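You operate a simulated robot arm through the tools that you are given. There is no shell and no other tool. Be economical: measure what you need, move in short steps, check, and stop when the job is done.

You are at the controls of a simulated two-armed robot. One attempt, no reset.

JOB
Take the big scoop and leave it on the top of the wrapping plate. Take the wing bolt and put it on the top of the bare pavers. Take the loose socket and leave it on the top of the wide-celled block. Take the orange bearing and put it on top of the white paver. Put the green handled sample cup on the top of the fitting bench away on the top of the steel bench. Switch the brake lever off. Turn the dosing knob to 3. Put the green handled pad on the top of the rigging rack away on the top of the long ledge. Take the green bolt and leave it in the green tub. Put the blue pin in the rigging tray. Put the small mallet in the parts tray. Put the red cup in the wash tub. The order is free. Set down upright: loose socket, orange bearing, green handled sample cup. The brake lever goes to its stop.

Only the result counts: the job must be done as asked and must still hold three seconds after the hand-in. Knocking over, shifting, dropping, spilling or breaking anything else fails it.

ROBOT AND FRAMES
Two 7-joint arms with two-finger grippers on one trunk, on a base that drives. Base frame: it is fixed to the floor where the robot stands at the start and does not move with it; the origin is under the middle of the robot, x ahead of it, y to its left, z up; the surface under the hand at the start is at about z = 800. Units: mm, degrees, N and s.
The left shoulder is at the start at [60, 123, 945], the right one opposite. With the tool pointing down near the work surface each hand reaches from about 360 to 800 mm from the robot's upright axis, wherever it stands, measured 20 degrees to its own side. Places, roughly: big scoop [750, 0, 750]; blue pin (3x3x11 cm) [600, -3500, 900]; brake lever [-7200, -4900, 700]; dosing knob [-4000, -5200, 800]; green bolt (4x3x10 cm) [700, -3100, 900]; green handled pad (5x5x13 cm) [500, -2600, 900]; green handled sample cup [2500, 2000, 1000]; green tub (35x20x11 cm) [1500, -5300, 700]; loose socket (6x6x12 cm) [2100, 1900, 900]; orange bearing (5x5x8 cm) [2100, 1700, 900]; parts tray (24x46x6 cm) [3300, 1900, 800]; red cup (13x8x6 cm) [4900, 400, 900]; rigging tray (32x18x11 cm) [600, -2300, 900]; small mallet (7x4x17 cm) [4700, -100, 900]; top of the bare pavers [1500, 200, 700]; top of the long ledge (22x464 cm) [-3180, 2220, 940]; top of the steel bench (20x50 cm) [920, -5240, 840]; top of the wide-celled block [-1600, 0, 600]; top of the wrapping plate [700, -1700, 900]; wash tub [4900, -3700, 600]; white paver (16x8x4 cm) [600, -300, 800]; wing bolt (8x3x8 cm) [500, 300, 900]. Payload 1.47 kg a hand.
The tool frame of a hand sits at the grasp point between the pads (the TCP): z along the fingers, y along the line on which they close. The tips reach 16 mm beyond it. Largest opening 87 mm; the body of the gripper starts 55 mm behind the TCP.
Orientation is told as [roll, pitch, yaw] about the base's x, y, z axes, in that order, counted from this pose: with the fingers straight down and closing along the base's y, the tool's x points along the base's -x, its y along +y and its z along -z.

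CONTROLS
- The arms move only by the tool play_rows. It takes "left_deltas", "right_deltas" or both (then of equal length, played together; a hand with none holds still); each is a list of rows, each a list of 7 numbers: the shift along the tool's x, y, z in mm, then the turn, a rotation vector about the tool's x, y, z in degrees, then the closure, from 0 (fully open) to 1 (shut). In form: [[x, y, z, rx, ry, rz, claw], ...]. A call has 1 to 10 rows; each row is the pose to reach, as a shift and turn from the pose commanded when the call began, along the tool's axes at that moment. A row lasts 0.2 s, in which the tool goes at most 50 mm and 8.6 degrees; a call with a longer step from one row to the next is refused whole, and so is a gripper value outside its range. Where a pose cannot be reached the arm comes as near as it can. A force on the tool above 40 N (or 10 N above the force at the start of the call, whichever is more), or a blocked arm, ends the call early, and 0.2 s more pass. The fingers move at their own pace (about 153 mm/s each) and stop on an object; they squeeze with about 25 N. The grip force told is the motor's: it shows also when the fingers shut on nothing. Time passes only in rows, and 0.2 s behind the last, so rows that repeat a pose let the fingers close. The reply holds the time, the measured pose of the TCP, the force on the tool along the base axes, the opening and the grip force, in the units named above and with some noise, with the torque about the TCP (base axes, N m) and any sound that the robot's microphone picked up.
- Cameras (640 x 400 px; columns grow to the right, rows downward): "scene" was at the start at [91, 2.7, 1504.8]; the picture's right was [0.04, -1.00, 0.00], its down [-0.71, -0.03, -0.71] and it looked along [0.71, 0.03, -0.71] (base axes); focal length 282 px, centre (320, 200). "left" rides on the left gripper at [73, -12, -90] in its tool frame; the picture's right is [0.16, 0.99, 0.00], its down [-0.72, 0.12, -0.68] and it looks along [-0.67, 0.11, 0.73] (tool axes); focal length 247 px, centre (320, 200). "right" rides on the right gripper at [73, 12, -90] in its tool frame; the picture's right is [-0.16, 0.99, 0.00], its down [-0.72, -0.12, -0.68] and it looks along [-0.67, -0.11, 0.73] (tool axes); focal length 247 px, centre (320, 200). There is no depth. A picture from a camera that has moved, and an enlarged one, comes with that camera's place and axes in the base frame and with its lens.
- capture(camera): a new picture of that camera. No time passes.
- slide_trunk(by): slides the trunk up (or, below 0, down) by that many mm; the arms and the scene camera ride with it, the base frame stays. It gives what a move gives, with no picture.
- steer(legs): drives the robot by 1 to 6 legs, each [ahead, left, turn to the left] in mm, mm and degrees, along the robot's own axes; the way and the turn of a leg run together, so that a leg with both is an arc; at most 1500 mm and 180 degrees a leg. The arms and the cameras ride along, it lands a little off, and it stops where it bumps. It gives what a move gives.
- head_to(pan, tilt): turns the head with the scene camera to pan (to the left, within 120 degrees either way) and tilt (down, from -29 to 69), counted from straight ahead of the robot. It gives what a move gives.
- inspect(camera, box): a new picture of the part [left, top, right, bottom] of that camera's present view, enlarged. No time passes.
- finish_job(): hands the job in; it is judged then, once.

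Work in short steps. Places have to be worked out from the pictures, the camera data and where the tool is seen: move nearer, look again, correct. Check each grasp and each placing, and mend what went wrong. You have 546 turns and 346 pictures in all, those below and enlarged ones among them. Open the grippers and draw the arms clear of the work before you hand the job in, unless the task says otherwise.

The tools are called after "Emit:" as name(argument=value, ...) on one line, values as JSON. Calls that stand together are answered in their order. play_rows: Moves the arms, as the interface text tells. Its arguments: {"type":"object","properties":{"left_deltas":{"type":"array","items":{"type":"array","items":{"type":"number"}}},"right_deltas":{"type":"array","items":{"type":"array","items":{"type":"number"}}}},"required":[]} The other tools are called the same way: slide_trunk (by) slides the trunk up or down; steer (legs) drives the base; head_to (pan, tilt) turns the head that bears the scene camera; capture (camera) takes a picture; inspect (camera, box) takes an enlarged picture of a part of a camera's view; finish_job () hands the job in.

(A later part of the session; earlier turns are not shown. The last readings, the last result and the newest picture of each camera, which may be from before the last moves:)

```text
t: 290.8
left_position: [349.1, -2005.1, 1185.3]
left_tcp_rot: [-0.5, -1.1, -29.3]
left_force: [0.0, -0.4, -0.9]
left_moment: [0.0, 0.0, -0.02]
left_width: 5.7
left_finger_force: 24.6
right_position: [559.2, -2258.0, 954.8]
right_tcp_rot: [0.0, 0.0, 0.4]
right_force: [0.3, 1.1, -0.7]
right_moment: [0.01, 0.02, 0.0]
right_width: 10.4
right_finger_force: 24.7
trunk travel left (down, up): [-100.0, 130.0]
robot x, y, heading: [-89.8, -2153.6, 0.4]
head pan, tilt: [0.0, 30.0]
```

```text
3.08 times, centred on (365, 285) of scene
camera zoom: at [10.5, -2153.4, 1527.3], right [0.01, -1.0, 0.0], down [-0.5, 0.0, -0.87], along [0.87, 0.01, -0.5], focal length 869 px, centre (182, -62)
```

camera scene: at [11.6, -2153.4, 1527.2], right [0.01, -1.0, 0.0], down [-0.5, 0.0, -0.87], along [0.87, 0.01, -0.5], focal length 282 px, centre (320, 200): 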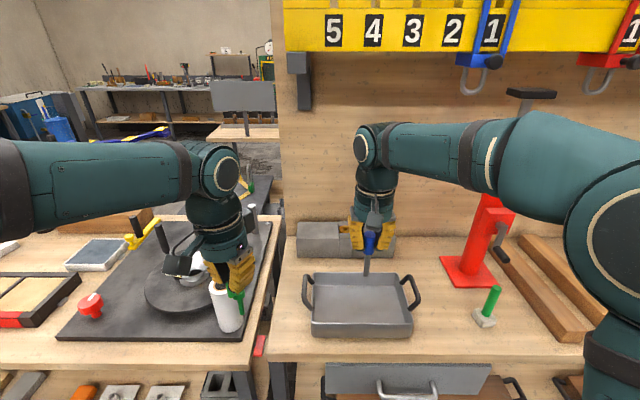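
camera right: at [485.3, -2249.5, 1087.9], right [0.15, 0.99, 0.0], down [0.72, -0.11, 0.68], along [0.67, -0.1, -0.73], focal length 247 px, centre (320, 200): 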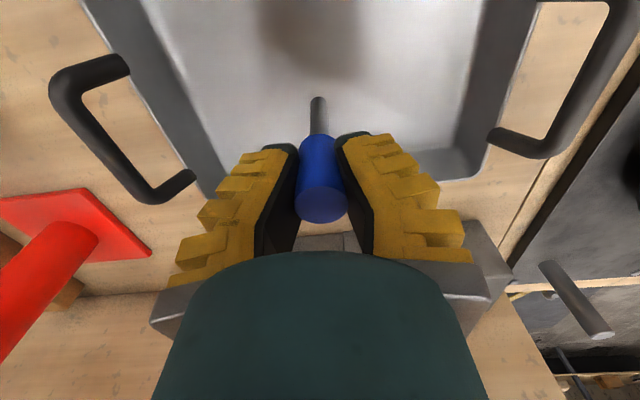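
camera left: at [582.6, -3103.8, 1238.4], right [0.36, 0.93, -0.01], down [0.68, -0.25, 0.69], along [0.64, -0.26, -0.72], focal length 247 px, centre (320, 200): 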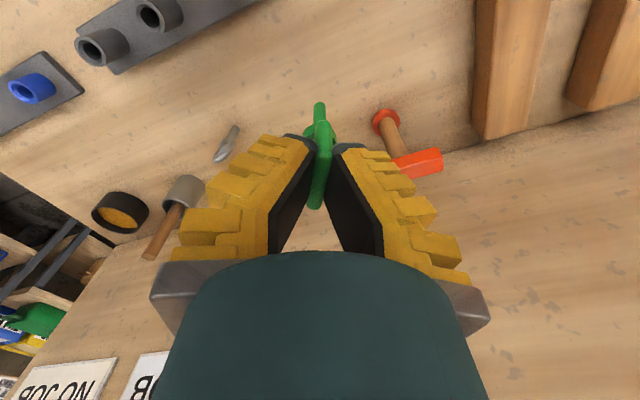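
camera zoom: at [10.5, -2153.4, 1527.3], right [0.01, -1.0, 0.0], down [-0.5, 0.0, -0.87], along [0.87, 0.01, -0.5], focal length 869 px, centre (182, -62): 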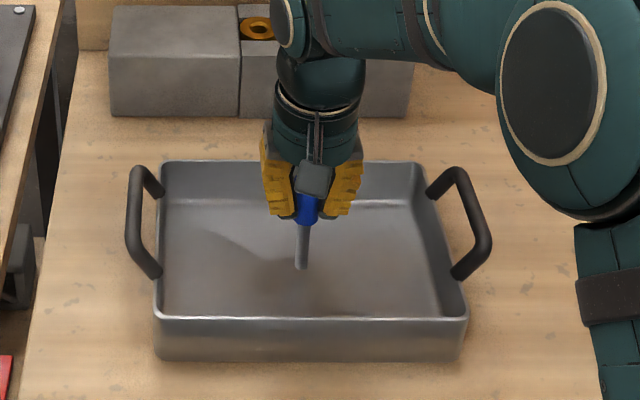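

Emit:
play_rows(right_deltas=[[0, 0, 4, 0, 0, 0, 1], [0, 0, 8, 0, 0, 0, 1], [0, 0, 12, 0, 0, 0, 1], [0, 0, 15, 0, 0, 0, 1]])

```text
t: 291.8
left_position: [349.7, -2005.0, 1186.8]
left_tcp_rot: [-0.5, -1.2, -29.4]
left_force: [0.4, -1.0, -0.8]
left_moment: [-0.01, 0.0, -0.03]
left_width: 6.2
left_finger_force: 24.9
right_position: [559.2, -2259.2, 940.2]
right_tcp_rot: [0.1, -0.3, 0.3]
right_force: [1.7, 0.9, 14.6]
right_moment: [0.01, -0.18, 0.0]
right_width: 15.8
right_finger_force: 25.2
trunk travel left (down, up): [-100.0, 130.0]
robot x, y, heading: [-92.6, -2154.8, 0.3]
head pan, tilt: [0.0, 30.0]
```

Contact. Open and rise.

Emit:
play_rows(right_deltas=[[0, 0, -2, 0, 0, 0, 0.9], [0, 0, -2, 0, 0, 0, 0.7], [0, 0, -2, 0, 0, 0, 0.4], [0, 0, -2, 0, 0, 0, 0.2], [0, 0, -2, 0, 0, 0, 0], [0, 0, -30, 0, 0, 0, 0], [0, 0, -80, 0, 0, 0, 0], [0, 0, -130, 0, 0, 0, 0], [0, 0, -180, 0, 0, 0, 0]])

Emit:
capture(camera="right")

Emit:
capture(camera="scene")

```text
t: 293.8
left_position: [349.3, -2004.7, 1186.4]
left_tcp_rot: [-0.5, -1.0, -29.3]
left_force: [-0.2, -0.1, -1.1]
left_moment: [-0.01, 0.02, 0.05]
left_width: 5.8
left_finger_force: 25.1
right_position: [559.9, -2257.1, 1120.2]
right_tcp_rot: [-0.1, 0.0, 0.3]
right_force: [0.7, -0.1, 0.2]
right_moment: [0.02, 0.01, -0.02]
right_width: 87.0
right_finger_force: 0.1
trunk travel left (down, up): [-100.0, 130.0]
robot x, y, heading: [-88.5, -2151.3, 0.7]
head pan, tilt: [0.0, 30.0]
```

```text
216 pictures are left
camera right: at [485.7, -2247.7, 1211.0], right [0.15, 0.99, 0.0], down [0.72, -0.11, 0.68], along [0.67, -0.1, -0.73], focal length 247 px, centre (320, 200)
```

right: 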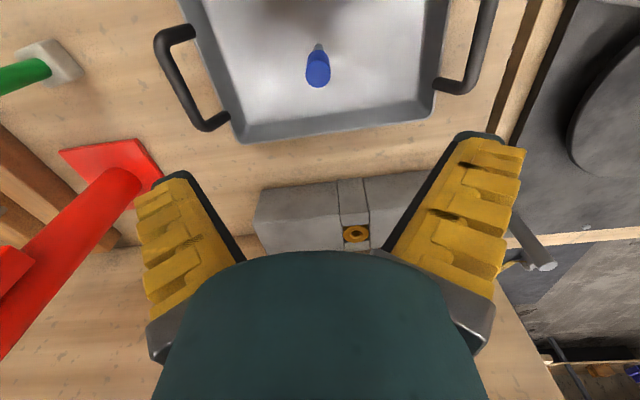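

```text
215 pictures are left
camera scene: at [9.8, -2153.2, 1527.3], right [0.01, -1.0, 0.0], down [-0.5, 0.0, -0.87], along [0.87, 0.01, -0.5], focal length 282 px, centre (320, 200)
```

scene: 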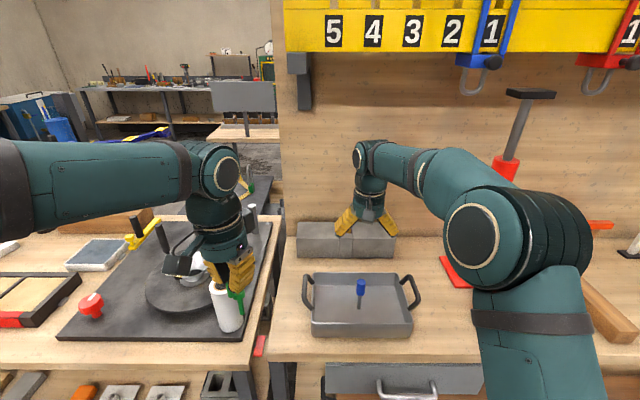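

The pin stands in the tray. Now the green-handled pad at about [527,-2592] (a red jack stands behind it). Retract, drive right 350 and look.

Emit:
play_rows(right_deltas=[[40, 0, -20, 0, 0, 0, 0], [80, 0, -40, 0, 0, 0, 0], [120, 0, -60, 0, 0, 0, 0]])

Emit:
steer(legs=[[-100, 0, 0], [0, -340, 0]])

Emit:
capture(camera="scene")

Emit:
capture(camera="right")

```text
t: 294.6
left_position: [347.5, -2004.2, 1187.1]
left_tcp_rot: [-0.6, -1.2, -29.3]
left_force: [-0.4, -0.5, -1.1]
left_moment: [0.01, -0.02, -0.05]
left_width: 6.2
left_finger_force: 25.3
right_position: [437.8, -2259.0, 1180.9]
right_tcp_rot: [0.0, -0.1, 0.4]
right_force: [-0.3, 0.4, -0.2]
right_moment: [-0.03, -0.03, 0.02]
right_width: 87.1
right_finger_force: 0.0
trunk travel left (down, up): [-100.0, 130.0]
robot x, y, heading: [-91.0, -2151.4, 0.5]
head pan, tilt: [0.0, 30.0]
```

```text
t: 298.9
left_position: [252.5, -2350.3, 1185.5]
left_tcp_rot: [-0.4, -1.1, -29.3]
left_force: [0.0, 0.5, -1.1]
left_moment: [0.04, -0.03, -0.01]
left_width: 5.9
left_finger_force: 24.6
right_position: [343.3, -2603.1, 1178.3]
right_tcp_rot: [0.1, 0.0, 0.4]
right_force: [-0.3, -0.5, -0.1]
right_moment: [-0.01, -0.01, -0.03]
right_width: 87.2
right_finger_force: 0.0
trunk travel left (down, up): [-100.0, 130.0]
robot x, y, heading: [-186.7, -2498.4, 0.4]
head pan, tilt: [0.0, 30.0]
```

```text
214 pictures are left
camera scene: at [-87.3, -2498.7, 1527.3], right [0.01, -1.0, 0.0], down [-0.5, 0.0, -0.87], along [0.87, 0.01, -0.5], focal length 282 px, centre (320, 200)
```

scene: 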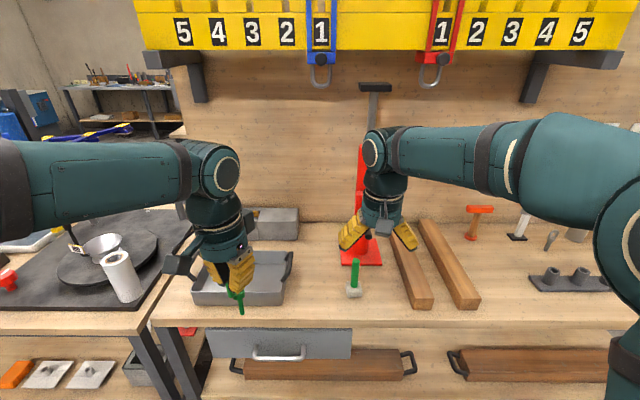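

```text
213 pictures are left
camera right: at [269.5, -2594.0, 1269.6], right [0.15, 0.99, 0.0], down [0.72, -0.11, 0.68], along [0.67, -0.1, -0.73], focal length 247 px, centre (320, 200)
```

right: 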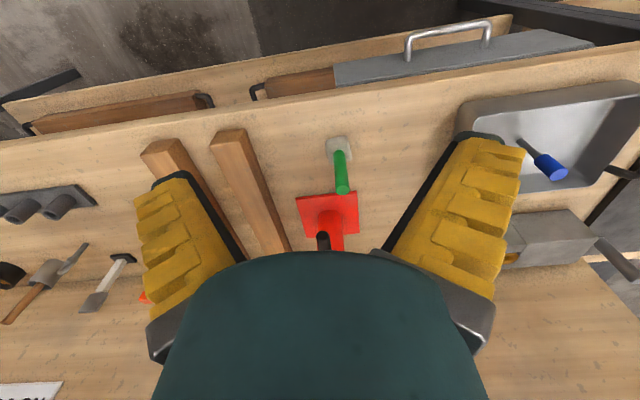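

Pad handle top at about [518,-2591,978]. Move over it to z≈1060.

Emit:
play_rows(right_deltas=[[-45, 3, 0, 0, 0, 0, 0], [-90, 6, 0, 0, 0, 0, 0], [-135, 9, 0, 0, 0, 0, 0], [-175, 12, 20, 0, 0, 0, 0], [-175, 12, 65, 0, 0, 0, 0], [-175, 12, 115, 0, 0, 0, 0]])

Emit:
capture(camera="right")

Emit:
inspect(camera="scene", box=[300, 190, 440, 310])

```text
t: 300.3
left_position: [253.4, -2350.2, 1184.8]
left_tcp_rot: [-0.6, -1.1, -29.3]
left_force: [-0.3, -0.5, -1.1]
left_moment: [0.01, 0.03, -0.01]
left_width: 5.9
left_finger_force: 25.4
right_position: [519.9, -2589.4, 1062.5]
right_tcp_rot: [0.1, -0.1, 0.4]
right_force: [0.0, 0.4, -0.4]
right_moment: [-0.01, 0.0, 0.04]
right_width: 87.2
right_finger_force: 0.0
trunk travel left (down, up): [-100.0, 130.0]
robot x, y, heading: [-190.2, -2498.6, 0.7]
head pan, tilt: [0.0, 30.0]
```

```text
212 pictures are left
camera right: at [446.2, -2579.6, 1153.7], right [0.15, 0.99, 0.0], down [0.72, -0.11, 0.68], along [0.67, -0.1, -0.73], focal length 247 px, centre (320, 200)
```

right: 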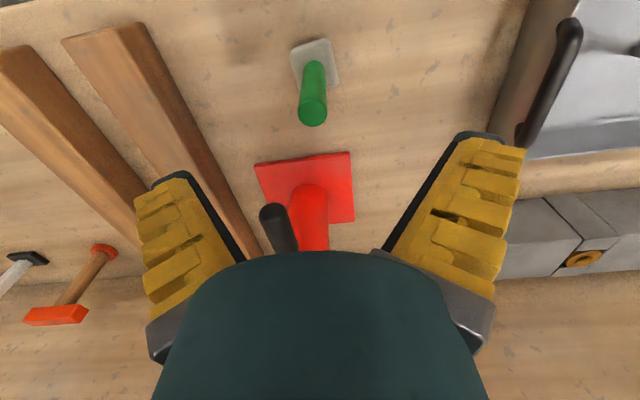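

```text
3.33 times, centred on (370, 250) of scene
camera zoom: at [-85.7, -2498.3, 1527.1], right [0.01, -1.0, 0.0], down [-0.5, 0.0, -0.87], along [0.87, 0.01, -0.5], focal length 942 px, centre (153, 33)
```

zoom: 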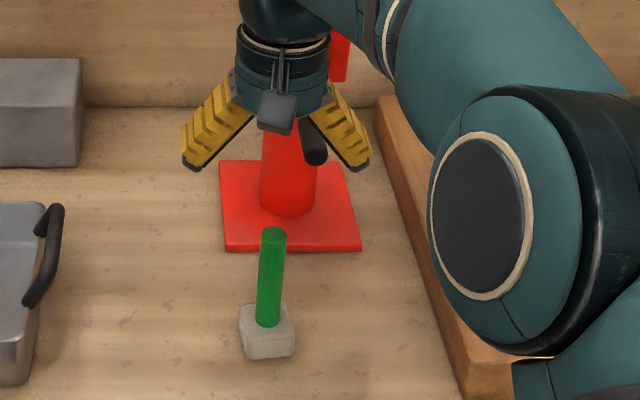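

The jack's crank end sits near [548,-2622,1056], so I tilt the hand 24° (wrist toward the robot) before descending on the handle.

Emit:
play_rows(right_deltas=[[15, -3, 0, 0, -8, 0, 0.35], [15, -6, 0, 0, -16, 0, 0.35], [10, -6, 15, 0, -24, 0, 0.35], [5, -6, 45, 0, -24, 0, 0.35], [1, -6, 75, 0, -24, 0, 0.35], [1, -6, 98, 0, -24, 0, 0.35]])

Emit:
capture(camera="right")

Emit:
inspect(camera="scene", box=[300, 190, 440, 310])

```text
t: 301.7
left_position: [253.0, -2349.4, 1185.0]
left_tcp_rot: [-0.6, -1.1, -29.3]
left_force: [0.2, 0.6, 0.0]
left_moment: [-0.01, 0.02, -0.04]
left_width: 5.8
left_finger_force: 24.7
right_position: [516.3, -2596.5, 964.0]
right_tcp_rot: [0.0, -24.0, 0.4]
right_force: [0.1, -0.3, 0.0]
right_moment: [-0.01, 0.02, 0.03]
right_width: 61.3
right_finger_force: 2.8
trunk travel left (down, up): [-100.0, 130.0]
robot x, y, heading: [-186.7, -2502.7, 0.5]
head pan, tilt: [0.0, 30.0]
```

```text
210 pictures are left
camera right: at [413.3, -2587.0, 1017.8], right [0.14, 0.99, 0.06], down [0.39, -0.11, 0.92], along [0.91, -0.1, -0.4], focal length 247 px, centre (320, 200)
```

right: 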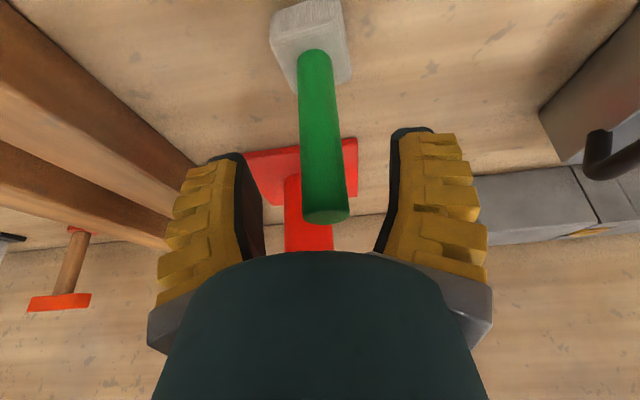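

```text
3.33 times, centred on (370, 250) of scene
camera zoom: at [-86.9, -2498.4, 1527.2], right [0.01, -1.0, 0.0], down [-0.5, 0.0, -0.87], along [0.87, 0.01, -0.5], focal length 942 px, centre (153, 33)
```

zoom: 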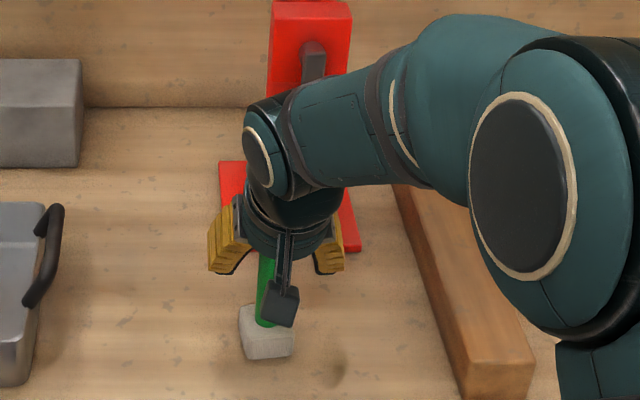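

Handle is between the pads. Close and lift vertically.

Emit:
play_rows(right_deltas=[[0, 0, 0, 0, 0, 0, 0.7], [0, 0, 0, 0, 0, 0, 1], [0, 0, 0, 0, 0, 0, 1], [-8, 0, -18, 0, 0, 0, 1], [-20, 0, -45, 0, 0, 0, 1], [-36, 0, -82, 0, 0, 0, 1]])

Emit:
capture(camera="right")

```text
t: 303.1
left_position: [251.8, -2349.8, 1186.6]
left_tcp_rot: [-0.5, -1.2, -29.3]
left_force: [-0.3, 0.1, -1.5]
left_moment: [-0.01, -0.02, 0.02]
left_width: 6.2
left_finger_force: 25.2
right_position: [515.4, -2595.6, 1055.7]
right_tcp_rot: [0.0, -24.0, 0.4]
right_force: [-0.7, -0.5, -0.1]
right_moment: [-0.02, -0.03, 0.0]
right_width: 12.0
right_finger_force: 25.1
trunk travel left (down, up): [-100.0, 130.0]
robot x, y, heading: [-187.3, -2497.9, 0.5]
head pan, tilt: [0.0, 30.0]
```

```text
208 pictures are left
camera right: at [412.0, -2586.3, 1109.8], right [0.14, 0.99, 0.06], down [0.39, -0.11, 0.92], along [0.91, -0.1, -0.4], focal length 247 px, centre (320, 200)
```

right: 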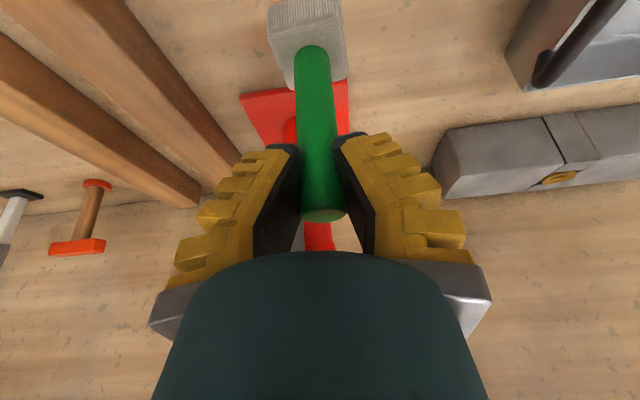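

Pad held. Back off, raise it, and drive right to y≈-4300; look around there.

Emit:
steer(legs=[[-200, 0, 0], [0, -1000, 0], [0, -850, 0]])

Emit:
head_to(pan=-45, tilt=20)

Emit:
capture(camera="scene")

Emit:
head_to(pan=-100, tilt=20)

Emit:
capture(camera="scene")

```text
t: 320.8
left_position: [70.2, -4193.7, 1185.5]
left_tcp_rot: [-0.6, -1.1, -29.1]
left_force: [-1.0, 0.1, -0.7]
left_moment: [-0.02, 0.0, 0.01]
left_width: 6.2
left_finger_force: 25.4
right_position: [333.8, -4440.9, 1055.8]
right_tcp_rot: [-0.1, -24.0, 0.5]
right_force: [-0.4, -0.1, -0.2]
right_moment: [0.0, 0.03, -0.01]
right_width: 9.9
right_finger_force: 24.7
trunk travel left (down, up): [-100.0, 130.0]
robot x, y, heading: [-370.6, -4342.5, 0.5]
head pan, tilt: [0.0, 30.0]
```

```text
t: 321.9
left_position: [69.2, -4194.2, 1185.1]
left_tcp_rot: [-0.5, -1.1, -29.2]
left_force: [1.3, -0.3, -1.1]
left_moment: [0.03, 0.02, 0.01]
left_width: 6.0
left_finger_force: 25.1
right_position: [334.9, -4439.3, 1056.2]
right_tcp_rot: [0.0, -24.1, 0.5]
right_force: [-0.2, 0.1, 0.5]
right_moment: [0.02, 0.04, 0.04]
right_width: 9.9
right_finger_force: 24.8
trunk travel left (down, up): [-100.0, 130.0]
robot x, y, heading: [-370.2, -4344.0, 0.6]
head pan, tilt: [-45.0, 20.0]
```

```text
207 pictures are left
camera scene: at [-293.3, -4410.2, 1543.3], right [-0.7, -0.72, 0.0], down [-0.24, 0.24, -0.94], along [0.67, -0.66, -0.34], focal length 282 px, centre (320, 200)
```

scene: 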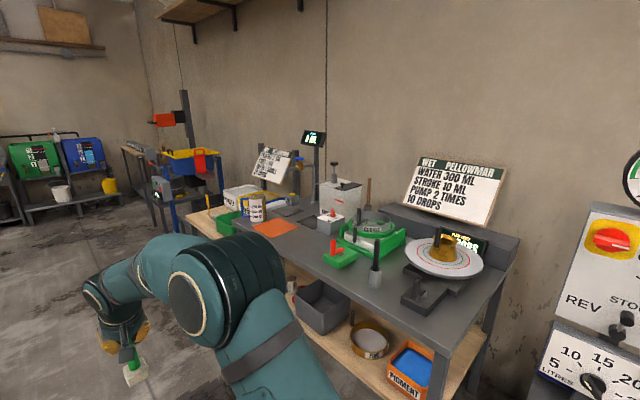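

```text
t: 323.1
left_position: [69.5, -4194.2, 1186.9]
left_tcp_rot: [-0.5, -1.1, -29.2]
left_force: [-0.5, 0.7, -0.3]
left_moment: [-0.01, -0.03, 0.0]
left_width: 5.7
left_finger_force: 25.4
right_position: [333.7, -4440.7, 1055.7]
right_tcp_rot: [0.1, -23.9, 0.6]
right_force: [-0.2, 0.9, -0.5]
right_moment: [0.0, 0.0, 0.03]
right_width: 9.7
right_finger_force: 25.7
trunk travel left (down, up): [-100.0, 130.0]
robot x, y, heading: [-371.0, -4344.1, 0.7]
head pan, tilt: [-100.0, 20.0]
```

```text
206 pictures are left
camera scene: at [-375.1, -4437.1, 1543.3], right [-0.99, 0.16, 0.0], down [0.06, 0.34, -0.94], along [-0.15, -0.93, -0.34], focal length 282 px, centre (320, 200)
```

scene: 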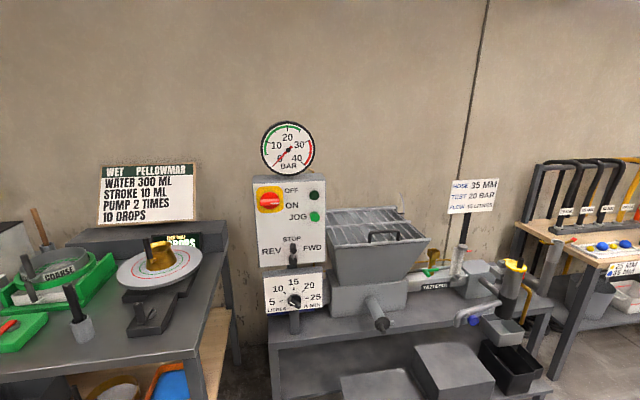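

Right arm hides the tub region. Retract the right hand, then drive ahead to x≈1130 and turn to face the wall.

Emit:
play_rows(right_deltas=[[32, 0, -27, 0, 0, 0, 1], [64, 0, -54, 0, 0, 0, 1], [96, 0, -82, 0, 0, 0, 1], [128, 0, -109, 0, 0, 0, 1], [158, 0, -136, 0, 0, 0, 1]])

Emit:
steer(legs=[[1300, 0, 0], [200, 0, 0], [0, 0, -90]])

Emit:
head_to(pan=0, tilt=28)

Emit:
capture(camera="scene")

```text
t: 324.4
left_position: [67.7, -4194.2, 1186.5]
left_tcp_rot: [-0.5, -1.2, -29.1]
left_force: [-1.3, -0.3, -0.7]
left_moment: [0.01, 0.02, -0.01]
left_width: 6.0
left_finger_force: 25.4
right_position: [132.7, -4443.1, 1117.6]
right_tcp_rot: [0.2, -24.1, 0.5]
right_force: [-0.5, -0.4, -0.6]
right_moment: [0.03, -0.02, 0.03]
right_width: 9.7
right_finger_force: 25.1
trunk travel left (down, up): [-100.0, 130.0]
robot x, y, heading: [-369.9, -4345.2, 0.6]
head pan, tilt: [-100.0, 20.0]
```

```text
t: 335.9
left_position: [1279.3, -4757.8, 1186.3]
left_tcp_rot: [-0.5, -1.0, -118.8]
left_force: [-0.4, 0.1, -0.6]
left_moment: [-0.03, -0.01, -0.03]
left_width: 5.8
left_finger_force: 25.0
right_position: [1032.2, -4823.2, 1116.5]
right_tcp_rot: [0.0, -24.0, -89.2]
right_force: [0.3, 0.6, -1.2]
right_moment: [0.03, -0.01, 0.0]
right_width: 10.0
right_finger_force: 24.2
trunk travel left (down, up): [-100.0, 130.0]
robot x, y, heading: [1128.6, -4317.2, -89.3]
head pan, tilt: [-100.0, 20.0]
```

```text
t: 337.7
left_position: [1280.0, -4758.0, 1185.6]
left_tcp_rot: [-0.5, -1.1, -118.9]
left_force: [0.5, -0.5, -1.3]
left_moment: [-0.04, 0.0, 0.02]
left_width: 6.1
left_finger_force: 25.0
right_position: [1032.0, -4822.4, 1115.7]
right_tcp_rot: [0.1, -24.0, -89.3]
right_force: [0.4, 0.0, -0.2]
right_moment: [-0.01, 0.01, -0.01]
right_width: 10.1
right_finger_force: 25.0
trunk travel left (down, up): [-100.0, 130.0]
robot x, y, heading: [1127.6, -4315.0, -88.9]
head pan, tilt: [0.0, 28.0]
```

```text
205 pictures are left
camera scene: at [1129.6, -4420.6, 1530.4], right [-1.0, -0.01, 0.0], down [-0.01, 0.47, -0.88], along [0.01, -0.88, -0.47], focal length 282 px, centre (320, 200)
```

scene: 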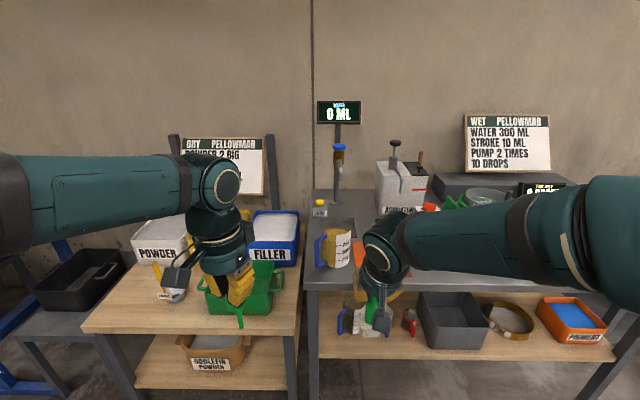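

The green tub is under/behind my left hand, about [1430,-5130]. Shift left 130, ahead 150 and view with the left camera.

Emit:
steer(legs=[[150, 130, 0]])

Emit:
capture(camera="left")

Emit:
capture(camera="scene")

```text
t: 339.5
left_position: [1411.5, -4904.1, 1184.3]
left_tcp_rot: [-0.6, -1.1, -118.9]
left_force: [0.1, 0.1, -1.3]
left_moment: [0.01, 0.01, -0.02]
left_width: 6.0
left_finger_force: 24.4
right_position: [1163.0, -4969.6, 1116.9]
right_tcp_rot: [0.1, -23.9, -89.2]
right_force: [-0.5, -0.1, -1.2]
right_moment: [-0.02, 0.03, -0.04]
right_width: 10.0
right_finger_force: 24.9
trunk travel left (down, up): [-100.0, 130.0]
robot x, y, heading: [1257.5, -4464.8, -89.2]
head pan, tilt: [0.0, 28.0]
```

```text
204 pictures are left
camera left: at [1438.1, -4833.4, 1274.8], right [0.94, -0.34, -0.01], down [-0.24, -0.68, 0.69], along [-0.24, -0.65, -0.72], focal length 247 px, centre (320, 200)
```

left: 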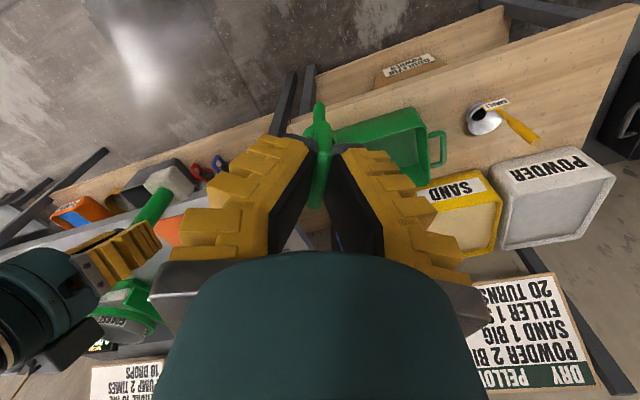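

```text
203 pictures are left
camera scene: at [1261.4, -4567.5, 1530.4], right [-1.0, -0.01, 0.0], down [-0.01, 0.47, -0.88], along [0.01, -0.88, -0.47], focal length 282 px, centre (320, 200)
```

scene: 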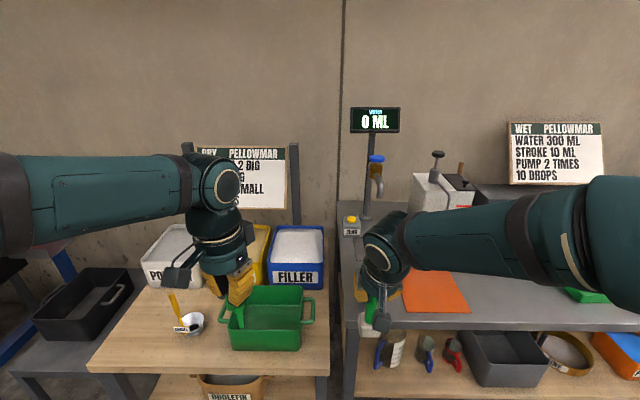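

Tub centre is about [1437,-5175]. Drive ahead 80, then bring the left hand above the tub.

Emit:
steer(legs=[[80, 0, 0]])

Emit:
play_rows(left_deltas=[[-38, -19, 0, 0, 0, 0, 1], [-76, -38, 10, 0, 0, 0, 1], [-114, -57, 30, 0, 0, 0, 1], [-148, -74, 55, 0, 0, 0, 1], [-178, -66, 85, 0, 0, 0, 1]])

Emit:
capture(camera="left")

Emit:
capture(camera="scene")

```text
t: 340.5
left_position: [1412.9, -4983.0, 1184.5]
left_tcp_rot: [-0.6, -1.1, -118.9]
left_force: [-0.2, -0.7, -1.2]
left_moment: [0.04, -0.02, -0.02]
left_width: 6.3
left_finger_force: 24.8
right_position: [1164.3, -5047.4, 1116.0]
right_tcp_rot: [0.0, -24.0, -89.2]
right_force: [0.0, -0.4, -0.5]
right_moment: [0.01, 0.01, -0.02]
right_width: 10.0
right_finger_force: 24.9
trunk travel left (down, up): [-100.0, 130.0]
robot x, y, heading: [1262.0, -4543.7, -89.2]
head pan, tilt: [0.0, 28.0]
```

```text
t: 341.7
left_position: [1266.0, -5108.0, 1102.7]
left_tcp_rot: [-0.5, -1.1, -119.0]
left_force: [-0.3, -0.4, -1.1]
left_moment: [0.02, -0.02, 0.02]
left_width: 6.0
left_finger_force: 25.2
right_position: [1162.3, -5049.2, 1116.4]
right_tcp_rot: [0.0, -24.0, -89.3]
right_force: [0.5, -0.3, -0.7]
right_moment: [0.03, 0.0, -0.04]
right_width: 10.0
right_finger_force: 24.8
trunk travel left (down, up): [-100.0, 130.0]
robot x, y, heading: [1261.9, -4546.8, -89.3]
head pan, tilt: [0.0, 28.0]
```

```text
202 pictures are left
camera left: at [1292.8, -5038.1, 1192.5], right [0.94, -0.34, -0.01], down [-0.24, -0.68, 0.69], along [-0.24, -0.65, -0.72], focal length 247 px, centre (320, 200)
```

left: 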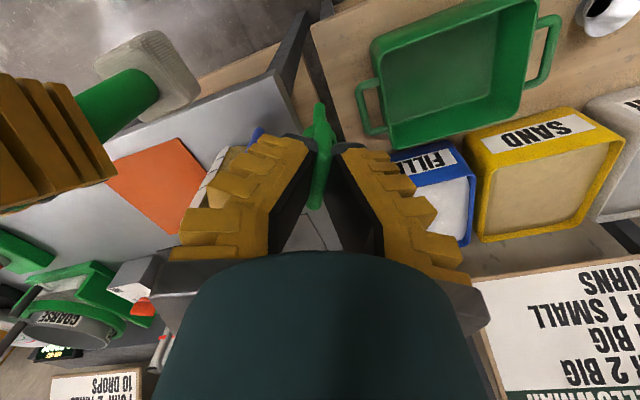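

```text
201 pictures are left
camera scene: at [1261.9, -4647.5, 1530.3], right [-1.0, -0.01, 0.0], down [-0.01, 0.47, -0.88], along [0.01, -0.88, -0.47], focal length 282 px, centre (320, 200)
```

scene: 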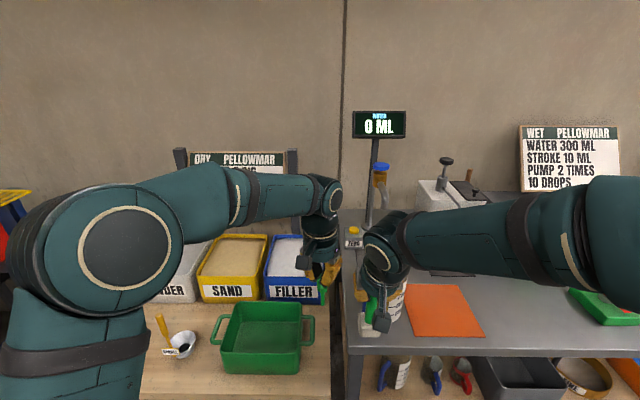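

I used the wrong axes; corrected now. Tub centre ≈[1452,-5222]; move the left hand there.

Emit:
play_rows(left_deltas=[[-2, 45, 0, 0, 0, 0, 1], [-3, 90, 0, 0, 0, 0, 1], [-5, 135, 0, 0, 0, 0, 1], [-7, 180, 0, 0, 0, 0, 1], [-8, 217, 0, 0, 0, 0, 1], [-8, 217, 50, 0, 0, 0, 1], [-8, 217, 100, 0, 0, 0, 1], [-8, 217, 150, 0, 0, 0, 1]])

Emit:
capture(camera="left")

Emit:
inspect(camera="scene", box=[180, 270, 340, 390])

```text
t: 343.5
left_position: [1451.5, -5224.0, 953.5]
left_tcp_rot: [-0.5, -1.2, -119.0]
left_force: [-0.4, -0.7, -0.5]
left_moment: [0.02, -0.01, 0.0]
left_width: 6.1
left_finger_force: 25.2
right_position: [1163.8, -5048.0, 1116.7]
right_tcp_rot: [-0.1, -24.1, -89.3]
right_force: [0.0, 0.5, -0.8]
right_moment: [0.01, -0.03, 0.01]
right_width: 9.7
right_finger_force: 25.3
trunk travel left (down, up): [-100.0, 130.0]
robot x, y, heading: [1260.0, -4542.8, -89.0]
head pan, tilt: [0.0, 28.0]
```

```text
200 pictures are left
camera left: at [1476.7, -5152.4, 1042.5], right [0.94, -0.34, -0.01], down [-0.24, -0.68, 0.69], along [-0.24, -0.65, -0.72], focal length 247 px, centre (320, 200)
```

left: 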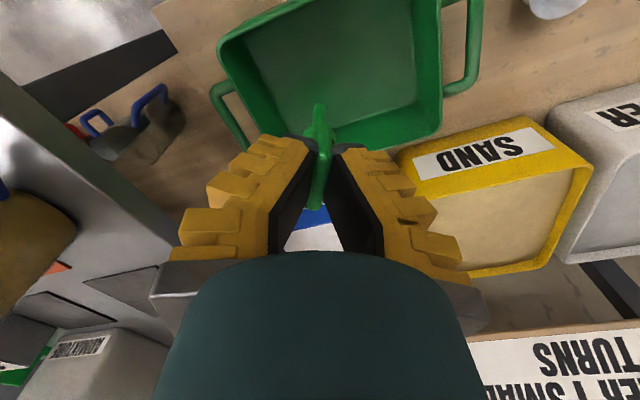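

```text
3.33 times, centred on (260, 330) of scene
camera zoom: at [1262.0, -4646.9, 1530.3], right [-1.0, -0.01, 0.0], down [-0.01, 0.47, -0.88], along [0.01, -0.88, -0.47], focal length 942 px, centre (520, -233)
```

zoom: 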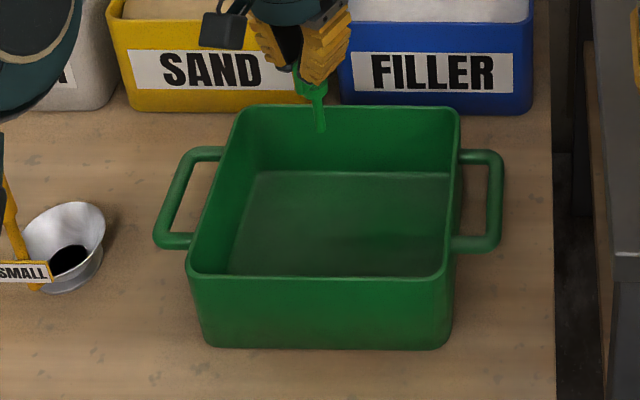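

The bolt will land near the tub's floor centre. Lower 110 mm and then gently.

Emit:
play_rows(left_deltas=[[0, 0, 40, 0, 0, 0, 1], [0, 0, 80, 0, 0, 0, 1], [0, 0, 110, 0, 0, 0, 1], [0, 0, 118, 0, 0, 0, 1], [0, 0, 126, 0, 0, 0, 1]])

Emit:
inspect(camera="scene", box=[180, 270, 340, 390])

```text
t: 344.7
left_position: [1447.7, -5223.2, 827.5]
left_tcp_rot: [-0.4, -1.2, -118.9]
left_force: [-0.6, -0.2, -0.1]
left_moment: [0.0, 0.01, 0.01]
left_width: 5.8
left_finger_force: 25.9
right_position: [1162.9, -5047.8, 1116.3]
right_tcp_rot: [0.0, -23.9, -89.3]
right_force: [0.1, 0.4, 0.1]
right_moment: [0.03, -0.04, 0.02]
right_width: 9.2
right_finger_force: 24.9
trunk travel left (down, up): [-100.0, 130.0]
robot x, y, heading: [1262.1, -4544.2, -89.3]
head pan, tilt: [0.0, 28.0]
```

```text
3.33 times, centred on (260, 330) of scene
camera zoom: at [1262.0, -4646.3, 1530.4], right [-1.0, -0.01, 0.0], down [-0.01, 0.47, -0.88], along [0.01, -0.88, -0.47], focal length 942 px, centre (520, -233)
```

zoom: 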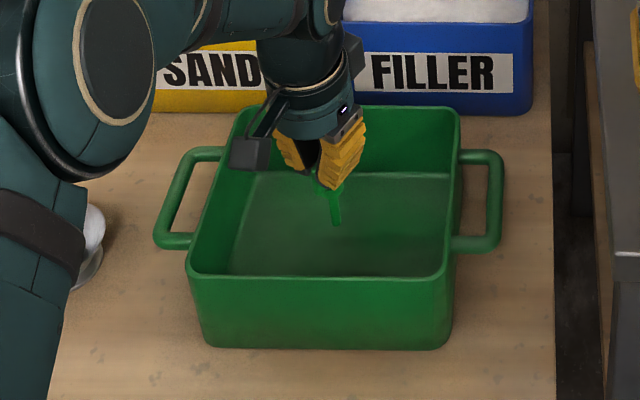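

Emit:
play_rows(left_deltas=[[0, 0, 6, 0, 0, 0, 1], [0, 0, 12, 0, 0, 0, 1], [0, 0, 18, 0, 0, 0, 1], [0, 0, 24, 0, 0, 0, 1]])

Emit:
inspect(camera="scene", box=[180, 270, 340, 390])

```text
t: 345.7
left_position: [1447.6, -5224.2, 803.2]
left_tcp_rot: [-0.5, -1.1, -118.9]
left_force: [-0.1, 0.1, -0.2]
left_moment: [0.01, 0.01, 0.02]
left_width: 6.0
left_finger_force: 24.5
right_position: [1164.7, -5046.7, 1115.7]
right_tcp_rot: [0.0, -24.0, -89.2]
right_force: [0.1, 0.6, -0.8]
right_moment: [-0.01, 0.0, -0.01]
right_width: 9.4
right_finger_force: 25.5
trunk travel left (down, up): [-100.0, 130.0]
robot x, y, heading: [1264.2, -4543.2, -89.5]
head pan, tilt: [0.0, 28.0]
```

```text
3.33 times, centred on (260, 330) of scene
camera zoom: at [1262.0, -4646.0, 1530.4], right [-1.0, -0.01, 0.0], down [-0.01, 0.47, -0.88], along [0.01, -0.88, -0.47], focal length 942 px, centre (520, -233)
```

zoom: 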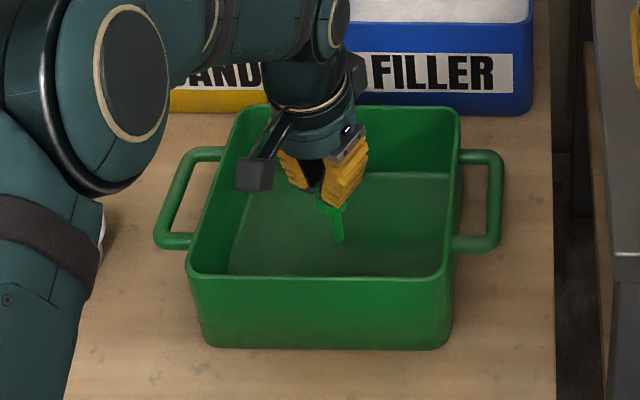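

Emit:
play_rows(left_deltas=[[0, 0, 6, 0, 0, 0, 1], [0, 0, 12, 0, 0, 0, 1], [0, 0, 18, 0, 0, 0, 1], [0, 0, 24, 0, 0, 0, 1], [0, 0, 30, 0, 0, 0, 1]])

```text
t: 346.9
left_position: [1446.8, -5224.4, 773.2]
left_tcp_rot: [-0.5, -1.2, -118.8]
left_force: [0.1, 0.1, -1.1]
left_moment: [0.0, 0.03, -0.02]
left_width: 5.9
left_finger_force: 25.1
right_position: [1163.3, -5047.8, 1116.2]
right_tcp_rot: [0.0, -24.0, -89.3]
right_force: [0.9, -1.2, 0.5]
right_moment: [0.04, 0.02, -0.02]
right_width: 9.4
right_finger_force: 24.5
trunk travel left (down, up): [-100.0, 130.0]
robot x, y, heading: [1265.9, -4543.5, -89.4]
head pan, tilt: [0.0, 28.0]
```

Emit:
play_rows(left_deltas=[[0, 0, 4, 0, 0, 0, 1], [0, 0, 8, 0, 0, 0, 1], [0, 0, 12, 0, 0, 0, 1], [0, 0, 16, 0, 0, 0, 1]])

Emit:
inspect(camera="scene", box=[180, 270, 340, 390])

```text
t: 347.9
left_position: [1446.0, -5223.6, 756.6]
left_tcp_rot: [-0.5, -1.0, -119.0]
left_force: [-0.3, 0.1, -0.3]
left_moment: [0.03, -0.01, 0.02]
left_width: 6.0
left_finger_force: 24.5
right_position: [1164.9, -5047.4, 1116.4]
right_tcp_rot: [-0.1, -23.9, -89.2]
right_force: [1.0, 1.1, -0.1]
right_moment: [0.01, -0.02, 0.0]
right_width: 9.3
right_finger_force: 24.1
trunk travel left (down, up): [-100.0, 130.0]
robot x, y, heading: [1261.5, -4541.5, -89.1]
head pan, tilt: [0.0, 28.0]
```

```text
3.33 times, centred on (260, 330) of scene
camera zoom: at [1262.0, -4646.0, 1530.4], right [-1.0, -0.01, 0.0], down [-0.01, 0.47, -0.88], along [0.01, -0.88, -0.47], focal length 942 px, centre (520, -233)
```

zoom: 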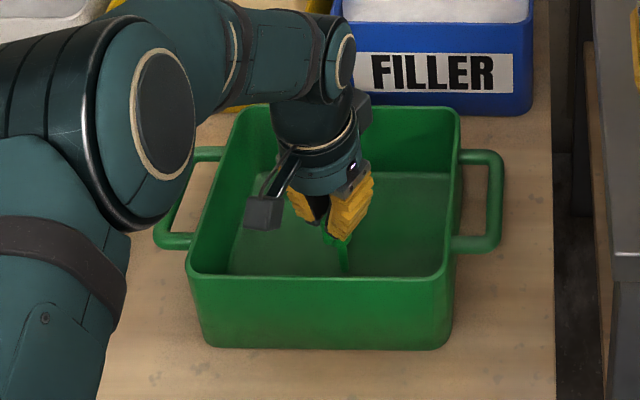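

Emit:
play_rows(left_deltas=[[0, 0, 4, 0, 0, 0, 1], [0, 0, 8, 0, 0, 0, 1], [0, 0, 12, 0, 0, 0, 1], [0, 0, 16, 0, 0, 0, 1], [0, 0, 20, 0, 0, 0, 1]])

```text
t: 349.1
left_position: [1446.5, -5223.6, 737.4]
left_tcp_rot: [-0.5, -1.2, -118.9]
left_force: [0.4, -0.9, -1.8]
left_moment: [0.02, -0.01, -0.04]
left_width: 6.0
left_finger_force: 25.0
right_position: [1164.0, -5047.8, 1116.1]
right_tcp_rot: [0.0, -24.1, -89.2]
right_force: [-0.1, -0.8, -0.5]
right_moment: [-0.01, -0.03, 0.02]
right_width: 9.1
right_finger_force: 24.7
trunk travel left (down, up): [-100.0, 130.0]
robot x, y, heading: [1263.1, -4540.8, -89.3]
head pan, tilt: [0.0, 28.0]
```

Emit:
play_rows(left_deltas=[[0, 0, 4, 0, 0, 0, 1], [0, 0, 8, 0, 0, 0, 1], [0, 0, 12, 0, 0, 0, 1], [0, 0, 16, 0, 0, 0, 1]])

Emit:
inspect(camera="scene", box=[180, 270, 340, 390])

Emit:
capture(camera="left")

```text
t: 350.1
left_position: [1446.3, -5224.1, 722.9]
left_tcp_rot: [-0.5, -1.2, -118.9]
left_force: [1.6, 3.4, 13.7]
left_moment: [0.22, -0.14, 0.0]
left_width: 7.3
left_finger_force: 24.8
right_position: [1164.1, -5046.5, 1118.1]
right_tcp_rot: [0.1, -24.1, -89.2]
right_force: [0.2, 0.0, -1.3]
right_moment: [0.01, 0.01, -0.01]
right_width: 9.3
right_finger_force: 24.7
trunk travel left (down, up): [-100.0, 130.0]
robot x, y, heading: [1258.7, -4546.1, -89.2]
head pan, tilt: [0.0, 28.0]
```

```text
3.33 times, centred on (260, 330) of scene
camera zoom: at [1261.8, -4644.3, 1530.7], right [-1.0, -0.01, 0.0], down [-0.01, 0.47, -0.88], along [0.01, -0.88, -0.47], focal length 942 px, centre (520, -233)
```

zoom: 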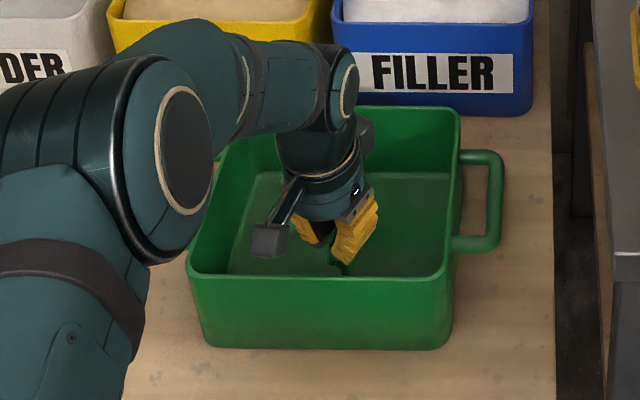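

```text
194 pictures are left
camera left: at [1473.1, -5153.2, 812.3], right [0.94, -0.34, -0.01], down [-0.24, -0.68, 0.7], along [-0.24, -0.65, -0.72], focal length 247 px, centre (320, 200)
```

left: 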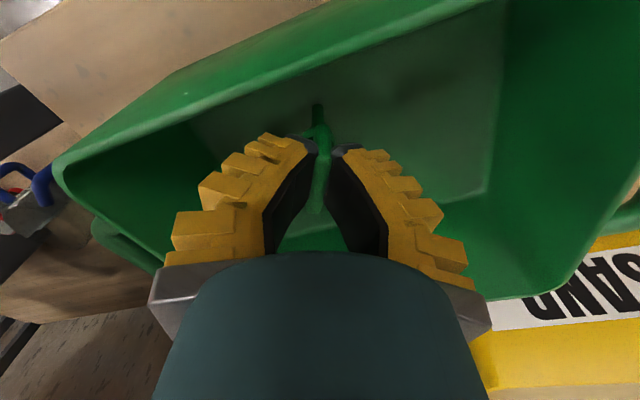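

Contact with the tub floor. Release and rise.

Emit:
play_rows(left_deltas=[[0, 0, -2, 0, 0, 0, 0.8], [0, 0, -2, 0, 0, 0, 0.6], [0, 0, -2, 0, 0, 0, 0.5], [0, 0, -40, 0, 0, 0, 0.5], [0, 0, -90, 0, 0, 0, 0.5], [0, 0, -140, 0, 0, 0, 0.4], [0, 0, -190, 0, 0, 0, 0.2], [0, 0, -240, 0, 0, 0, 0], [0, 0, -290, 0, 0, 0, 0]])

Emit:
capture(camera="left")

```text
t: 352.1
left_position: [1452.1, -5219.8, 1011.1]
left_tcp_rot: [-0.5, -1.1, -118.9]
left_force: [0.5, -0.9, -0.2]
left_moment: [-0.01, 0.01, -0.02]
left_width: 87.1
left_finger_force: 0.0
right_position: [1164.6, -5046.7, 1117.7]
right_tcp_rot: [0.0, -24.0, -89.2]
right_force: [-0.6, 0.6, -1.2]
right_moment: [-0.01, -0.02, -0.03]
right_width: 9.3
right_finger_force: 25.2
trunk travel left (down, up): [-100.0, 130.0]
robot x, y, heading: [1256.2, -4542.6, -89.4]
head pan, tilt: [0.0, 28.0]
```

```text
193 pictures are left
camera left: at [1477.9, -5149.3, 1101.1], right [0.94, -0.34, -0.01], down [-0.24, -0.68, 0.69], along [-0.24, -0.65, -0.72], focal length 247 px, centre (320, 200)
```

left: 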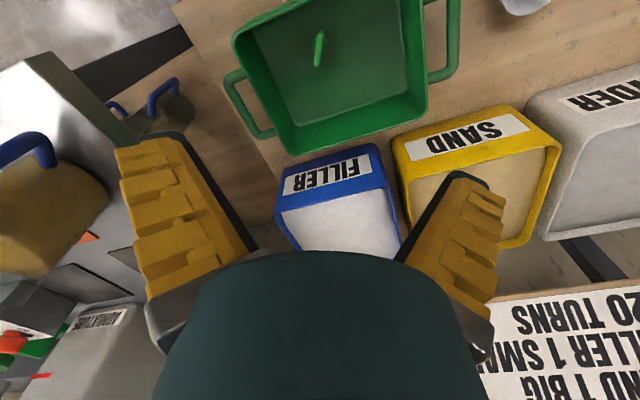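

Bolt is in the tub. Check the pad in the right hand.

Emit:
capture(camera="right")

```text
192 pictures are left
camera right: at [1173.4, -4944.8, 1170.0], right [0.99, -0.13, 0.07], down [-0.11, -0.39, 0.92], along [-0.09, -0.91, -0.4], focal length 247 px, centre (320, 200)
```

right: 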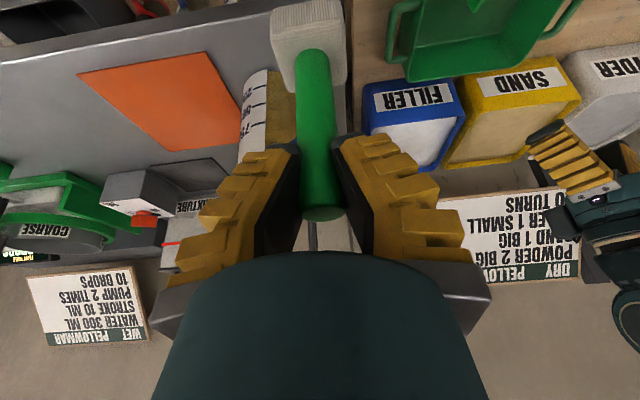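

Pad unchanged. Back off, turn to face -x, and look along the aisle towards the dosing knob.

Emit:
steer(legs=[[-260, 0, 0], [0, 0, -90]])

Emit:
head_to(pan=0, tilt=15)

Emit:
capture(camera="scene")

```text
t: 357.8
left_position: [582.4, -4480.1, 1010.8]
left_tcp_rot: [-0.4, -1.1, 151.4]
left_force: [0.1, -0.5, 0.1]
left_moment: [0.03, 0.01, -0.03]
left_width: 87.2
left_finger_force: 0.0
right_position: [753.6, -4191.9, 1116.1]
right_tcp_rot: [0.1, -23.9, -178.7]
right_force: [-0.3, -0.5, -0.2]
right_moment: [-0.01, 0.0, -0.02]
right_width: 9.7
right_finger_force: 25.4
trunk travel left (down, up): [-100.0, 130.0]
robot x, y, heading: [1257.3, -4283.4, -178.8]
head pan, tilt: [0.0, 28.0]
```

```text
t: 358.5
left_position: [581.6, -4480.8, 1010.1]
left_tcp_rot: [-0.5, -1.1, 151.5]
left_force: [-0.3, 0.1, -0.3]
left_moment: [0.01, -0.01, 0.05]
left_width: 87.2
left_finger_force: 0.1
right_position: [752.7, -4190.4, 1115.9]
right_tcp_rot: [0.0, -24.1, -178.7]
right_force: [0.3, -0.7, -0.9]
right_moment: [0.0, 0.0, -0.01]
right_width: 10.0
right_finger_force: 24.6
trunk travel left (down, up): [-100.0, 130.0]
robot x, y, heading: [1252.9, -4289.0, -178.9]
head pan, tilt: [0.0, 15.0]
```

```text
191 pictures are left
camera scene: at [1153.6, -4287.1, 1551.4], right [-0.02, 1.0, 0.0], down [0.26, 0.01, -0.97], along [-0.97, -0.02, -0.26], focal length 282 px, centre (320, 200)
```

scene: 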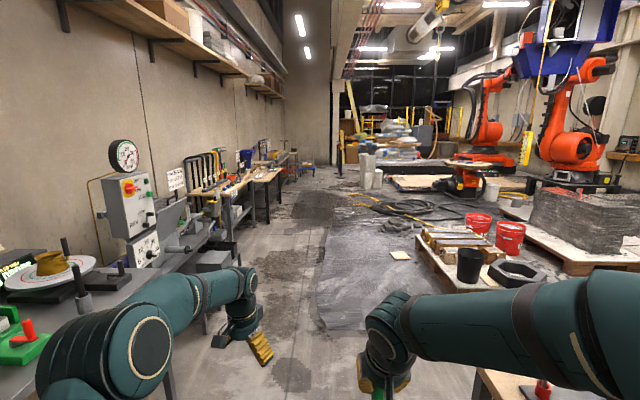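

Aisle is free along y≈-4290. Drive 3700 ahead.

Emit:
steer(legs=[[1500, 0, 0], [1500, 0, 0], [700, 0, 0]])

Emit:
capture(camera="scene")

Emit:
head_to(pan=50, tilt=20)

Emit:
capture(camera="scene")

```text
t: 376.4
left_position: [-3117.5, -4534.3, 1010.8]
left_tcp_rot: [-0.5, -1.1, 150.7]
left_force: [0.1, 0.2, -1.0]
left_moment: [-0.01, -0.01, 0.0]
left_width: 86.7
left_finger_force: 0.0
right_position: [-2943.1, -4247.2, 1117.0]
right_tcp_rot: [-0.1, -23.9, -179.5]
right_force: [0.3, 1.2, -1.7]
right_moment: [0.0, 0.0, 0.0]
right_width: 8.7
right_finger_force: 25.2
trunk travel left (down, up): [-100.0, 130.0]
robot x, y, heading: [-2437.1, -4347.0, -179.5]
head pan, tilt: [0.0, 15.0]
```

```text
190 pictures are left
camera scene: at [-2543.9, -4348.8, 1551.4], right [-0.01, 1.0, 0.0], down [0.26, 0.0, -0.97], along [-0.97, -0.01, -0.26], focal length 282 px, centre (320, 200)
```

scene: 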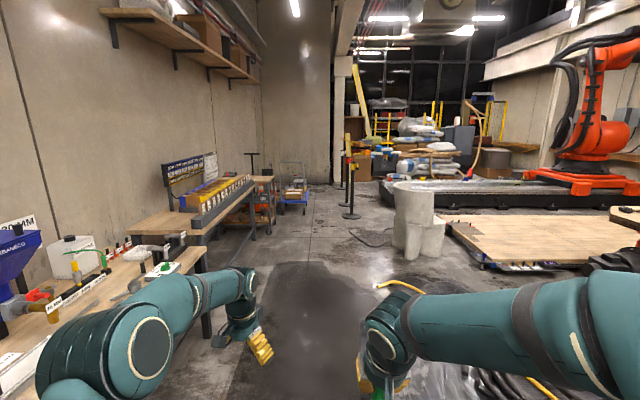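

```text
t: 377.6
left_position: [-3117.4, -4536.3, 1011.5]
left_tcp_rot: [-0.5, -1.1, 150.9]
left_force: [-0.3, 0.3, 0.7]
left_moment: [0.0, 0.03, 0.01]
left_width: 87.0
left_finger_force: 0.0
right_position: [-2942.4, -4246.8, 1117.3]
right_tcp_rot: [-0.1, -23.9, -179.4]
right_force: [0.1, -0.3, -0.3]
right_moment: [0.0, 0.02, -0.01]
right_width: 8.7
right_finger_force: 24.8
trunk travel left (down, up): [-100.0, 130.0]
robot x, y, heading: [-2438.9, -4348.4, -179.3]
head pan, tilt: [50.0, 20.0]
```

```text
189 pictures are left
camera scene: at [-2509.1, -4419.8, 1543.3], right [-0.77, 0.64, 0.0], down [0.22, 0.26, -0.94], along [-0.6, -0.73, -0.34], focal length 282 px, centre (320, 200)
```

scene: 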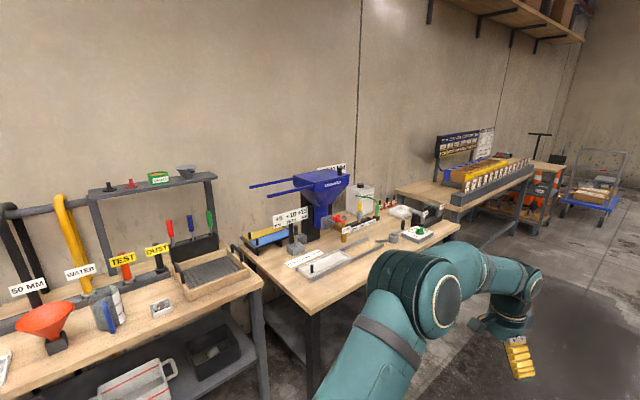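

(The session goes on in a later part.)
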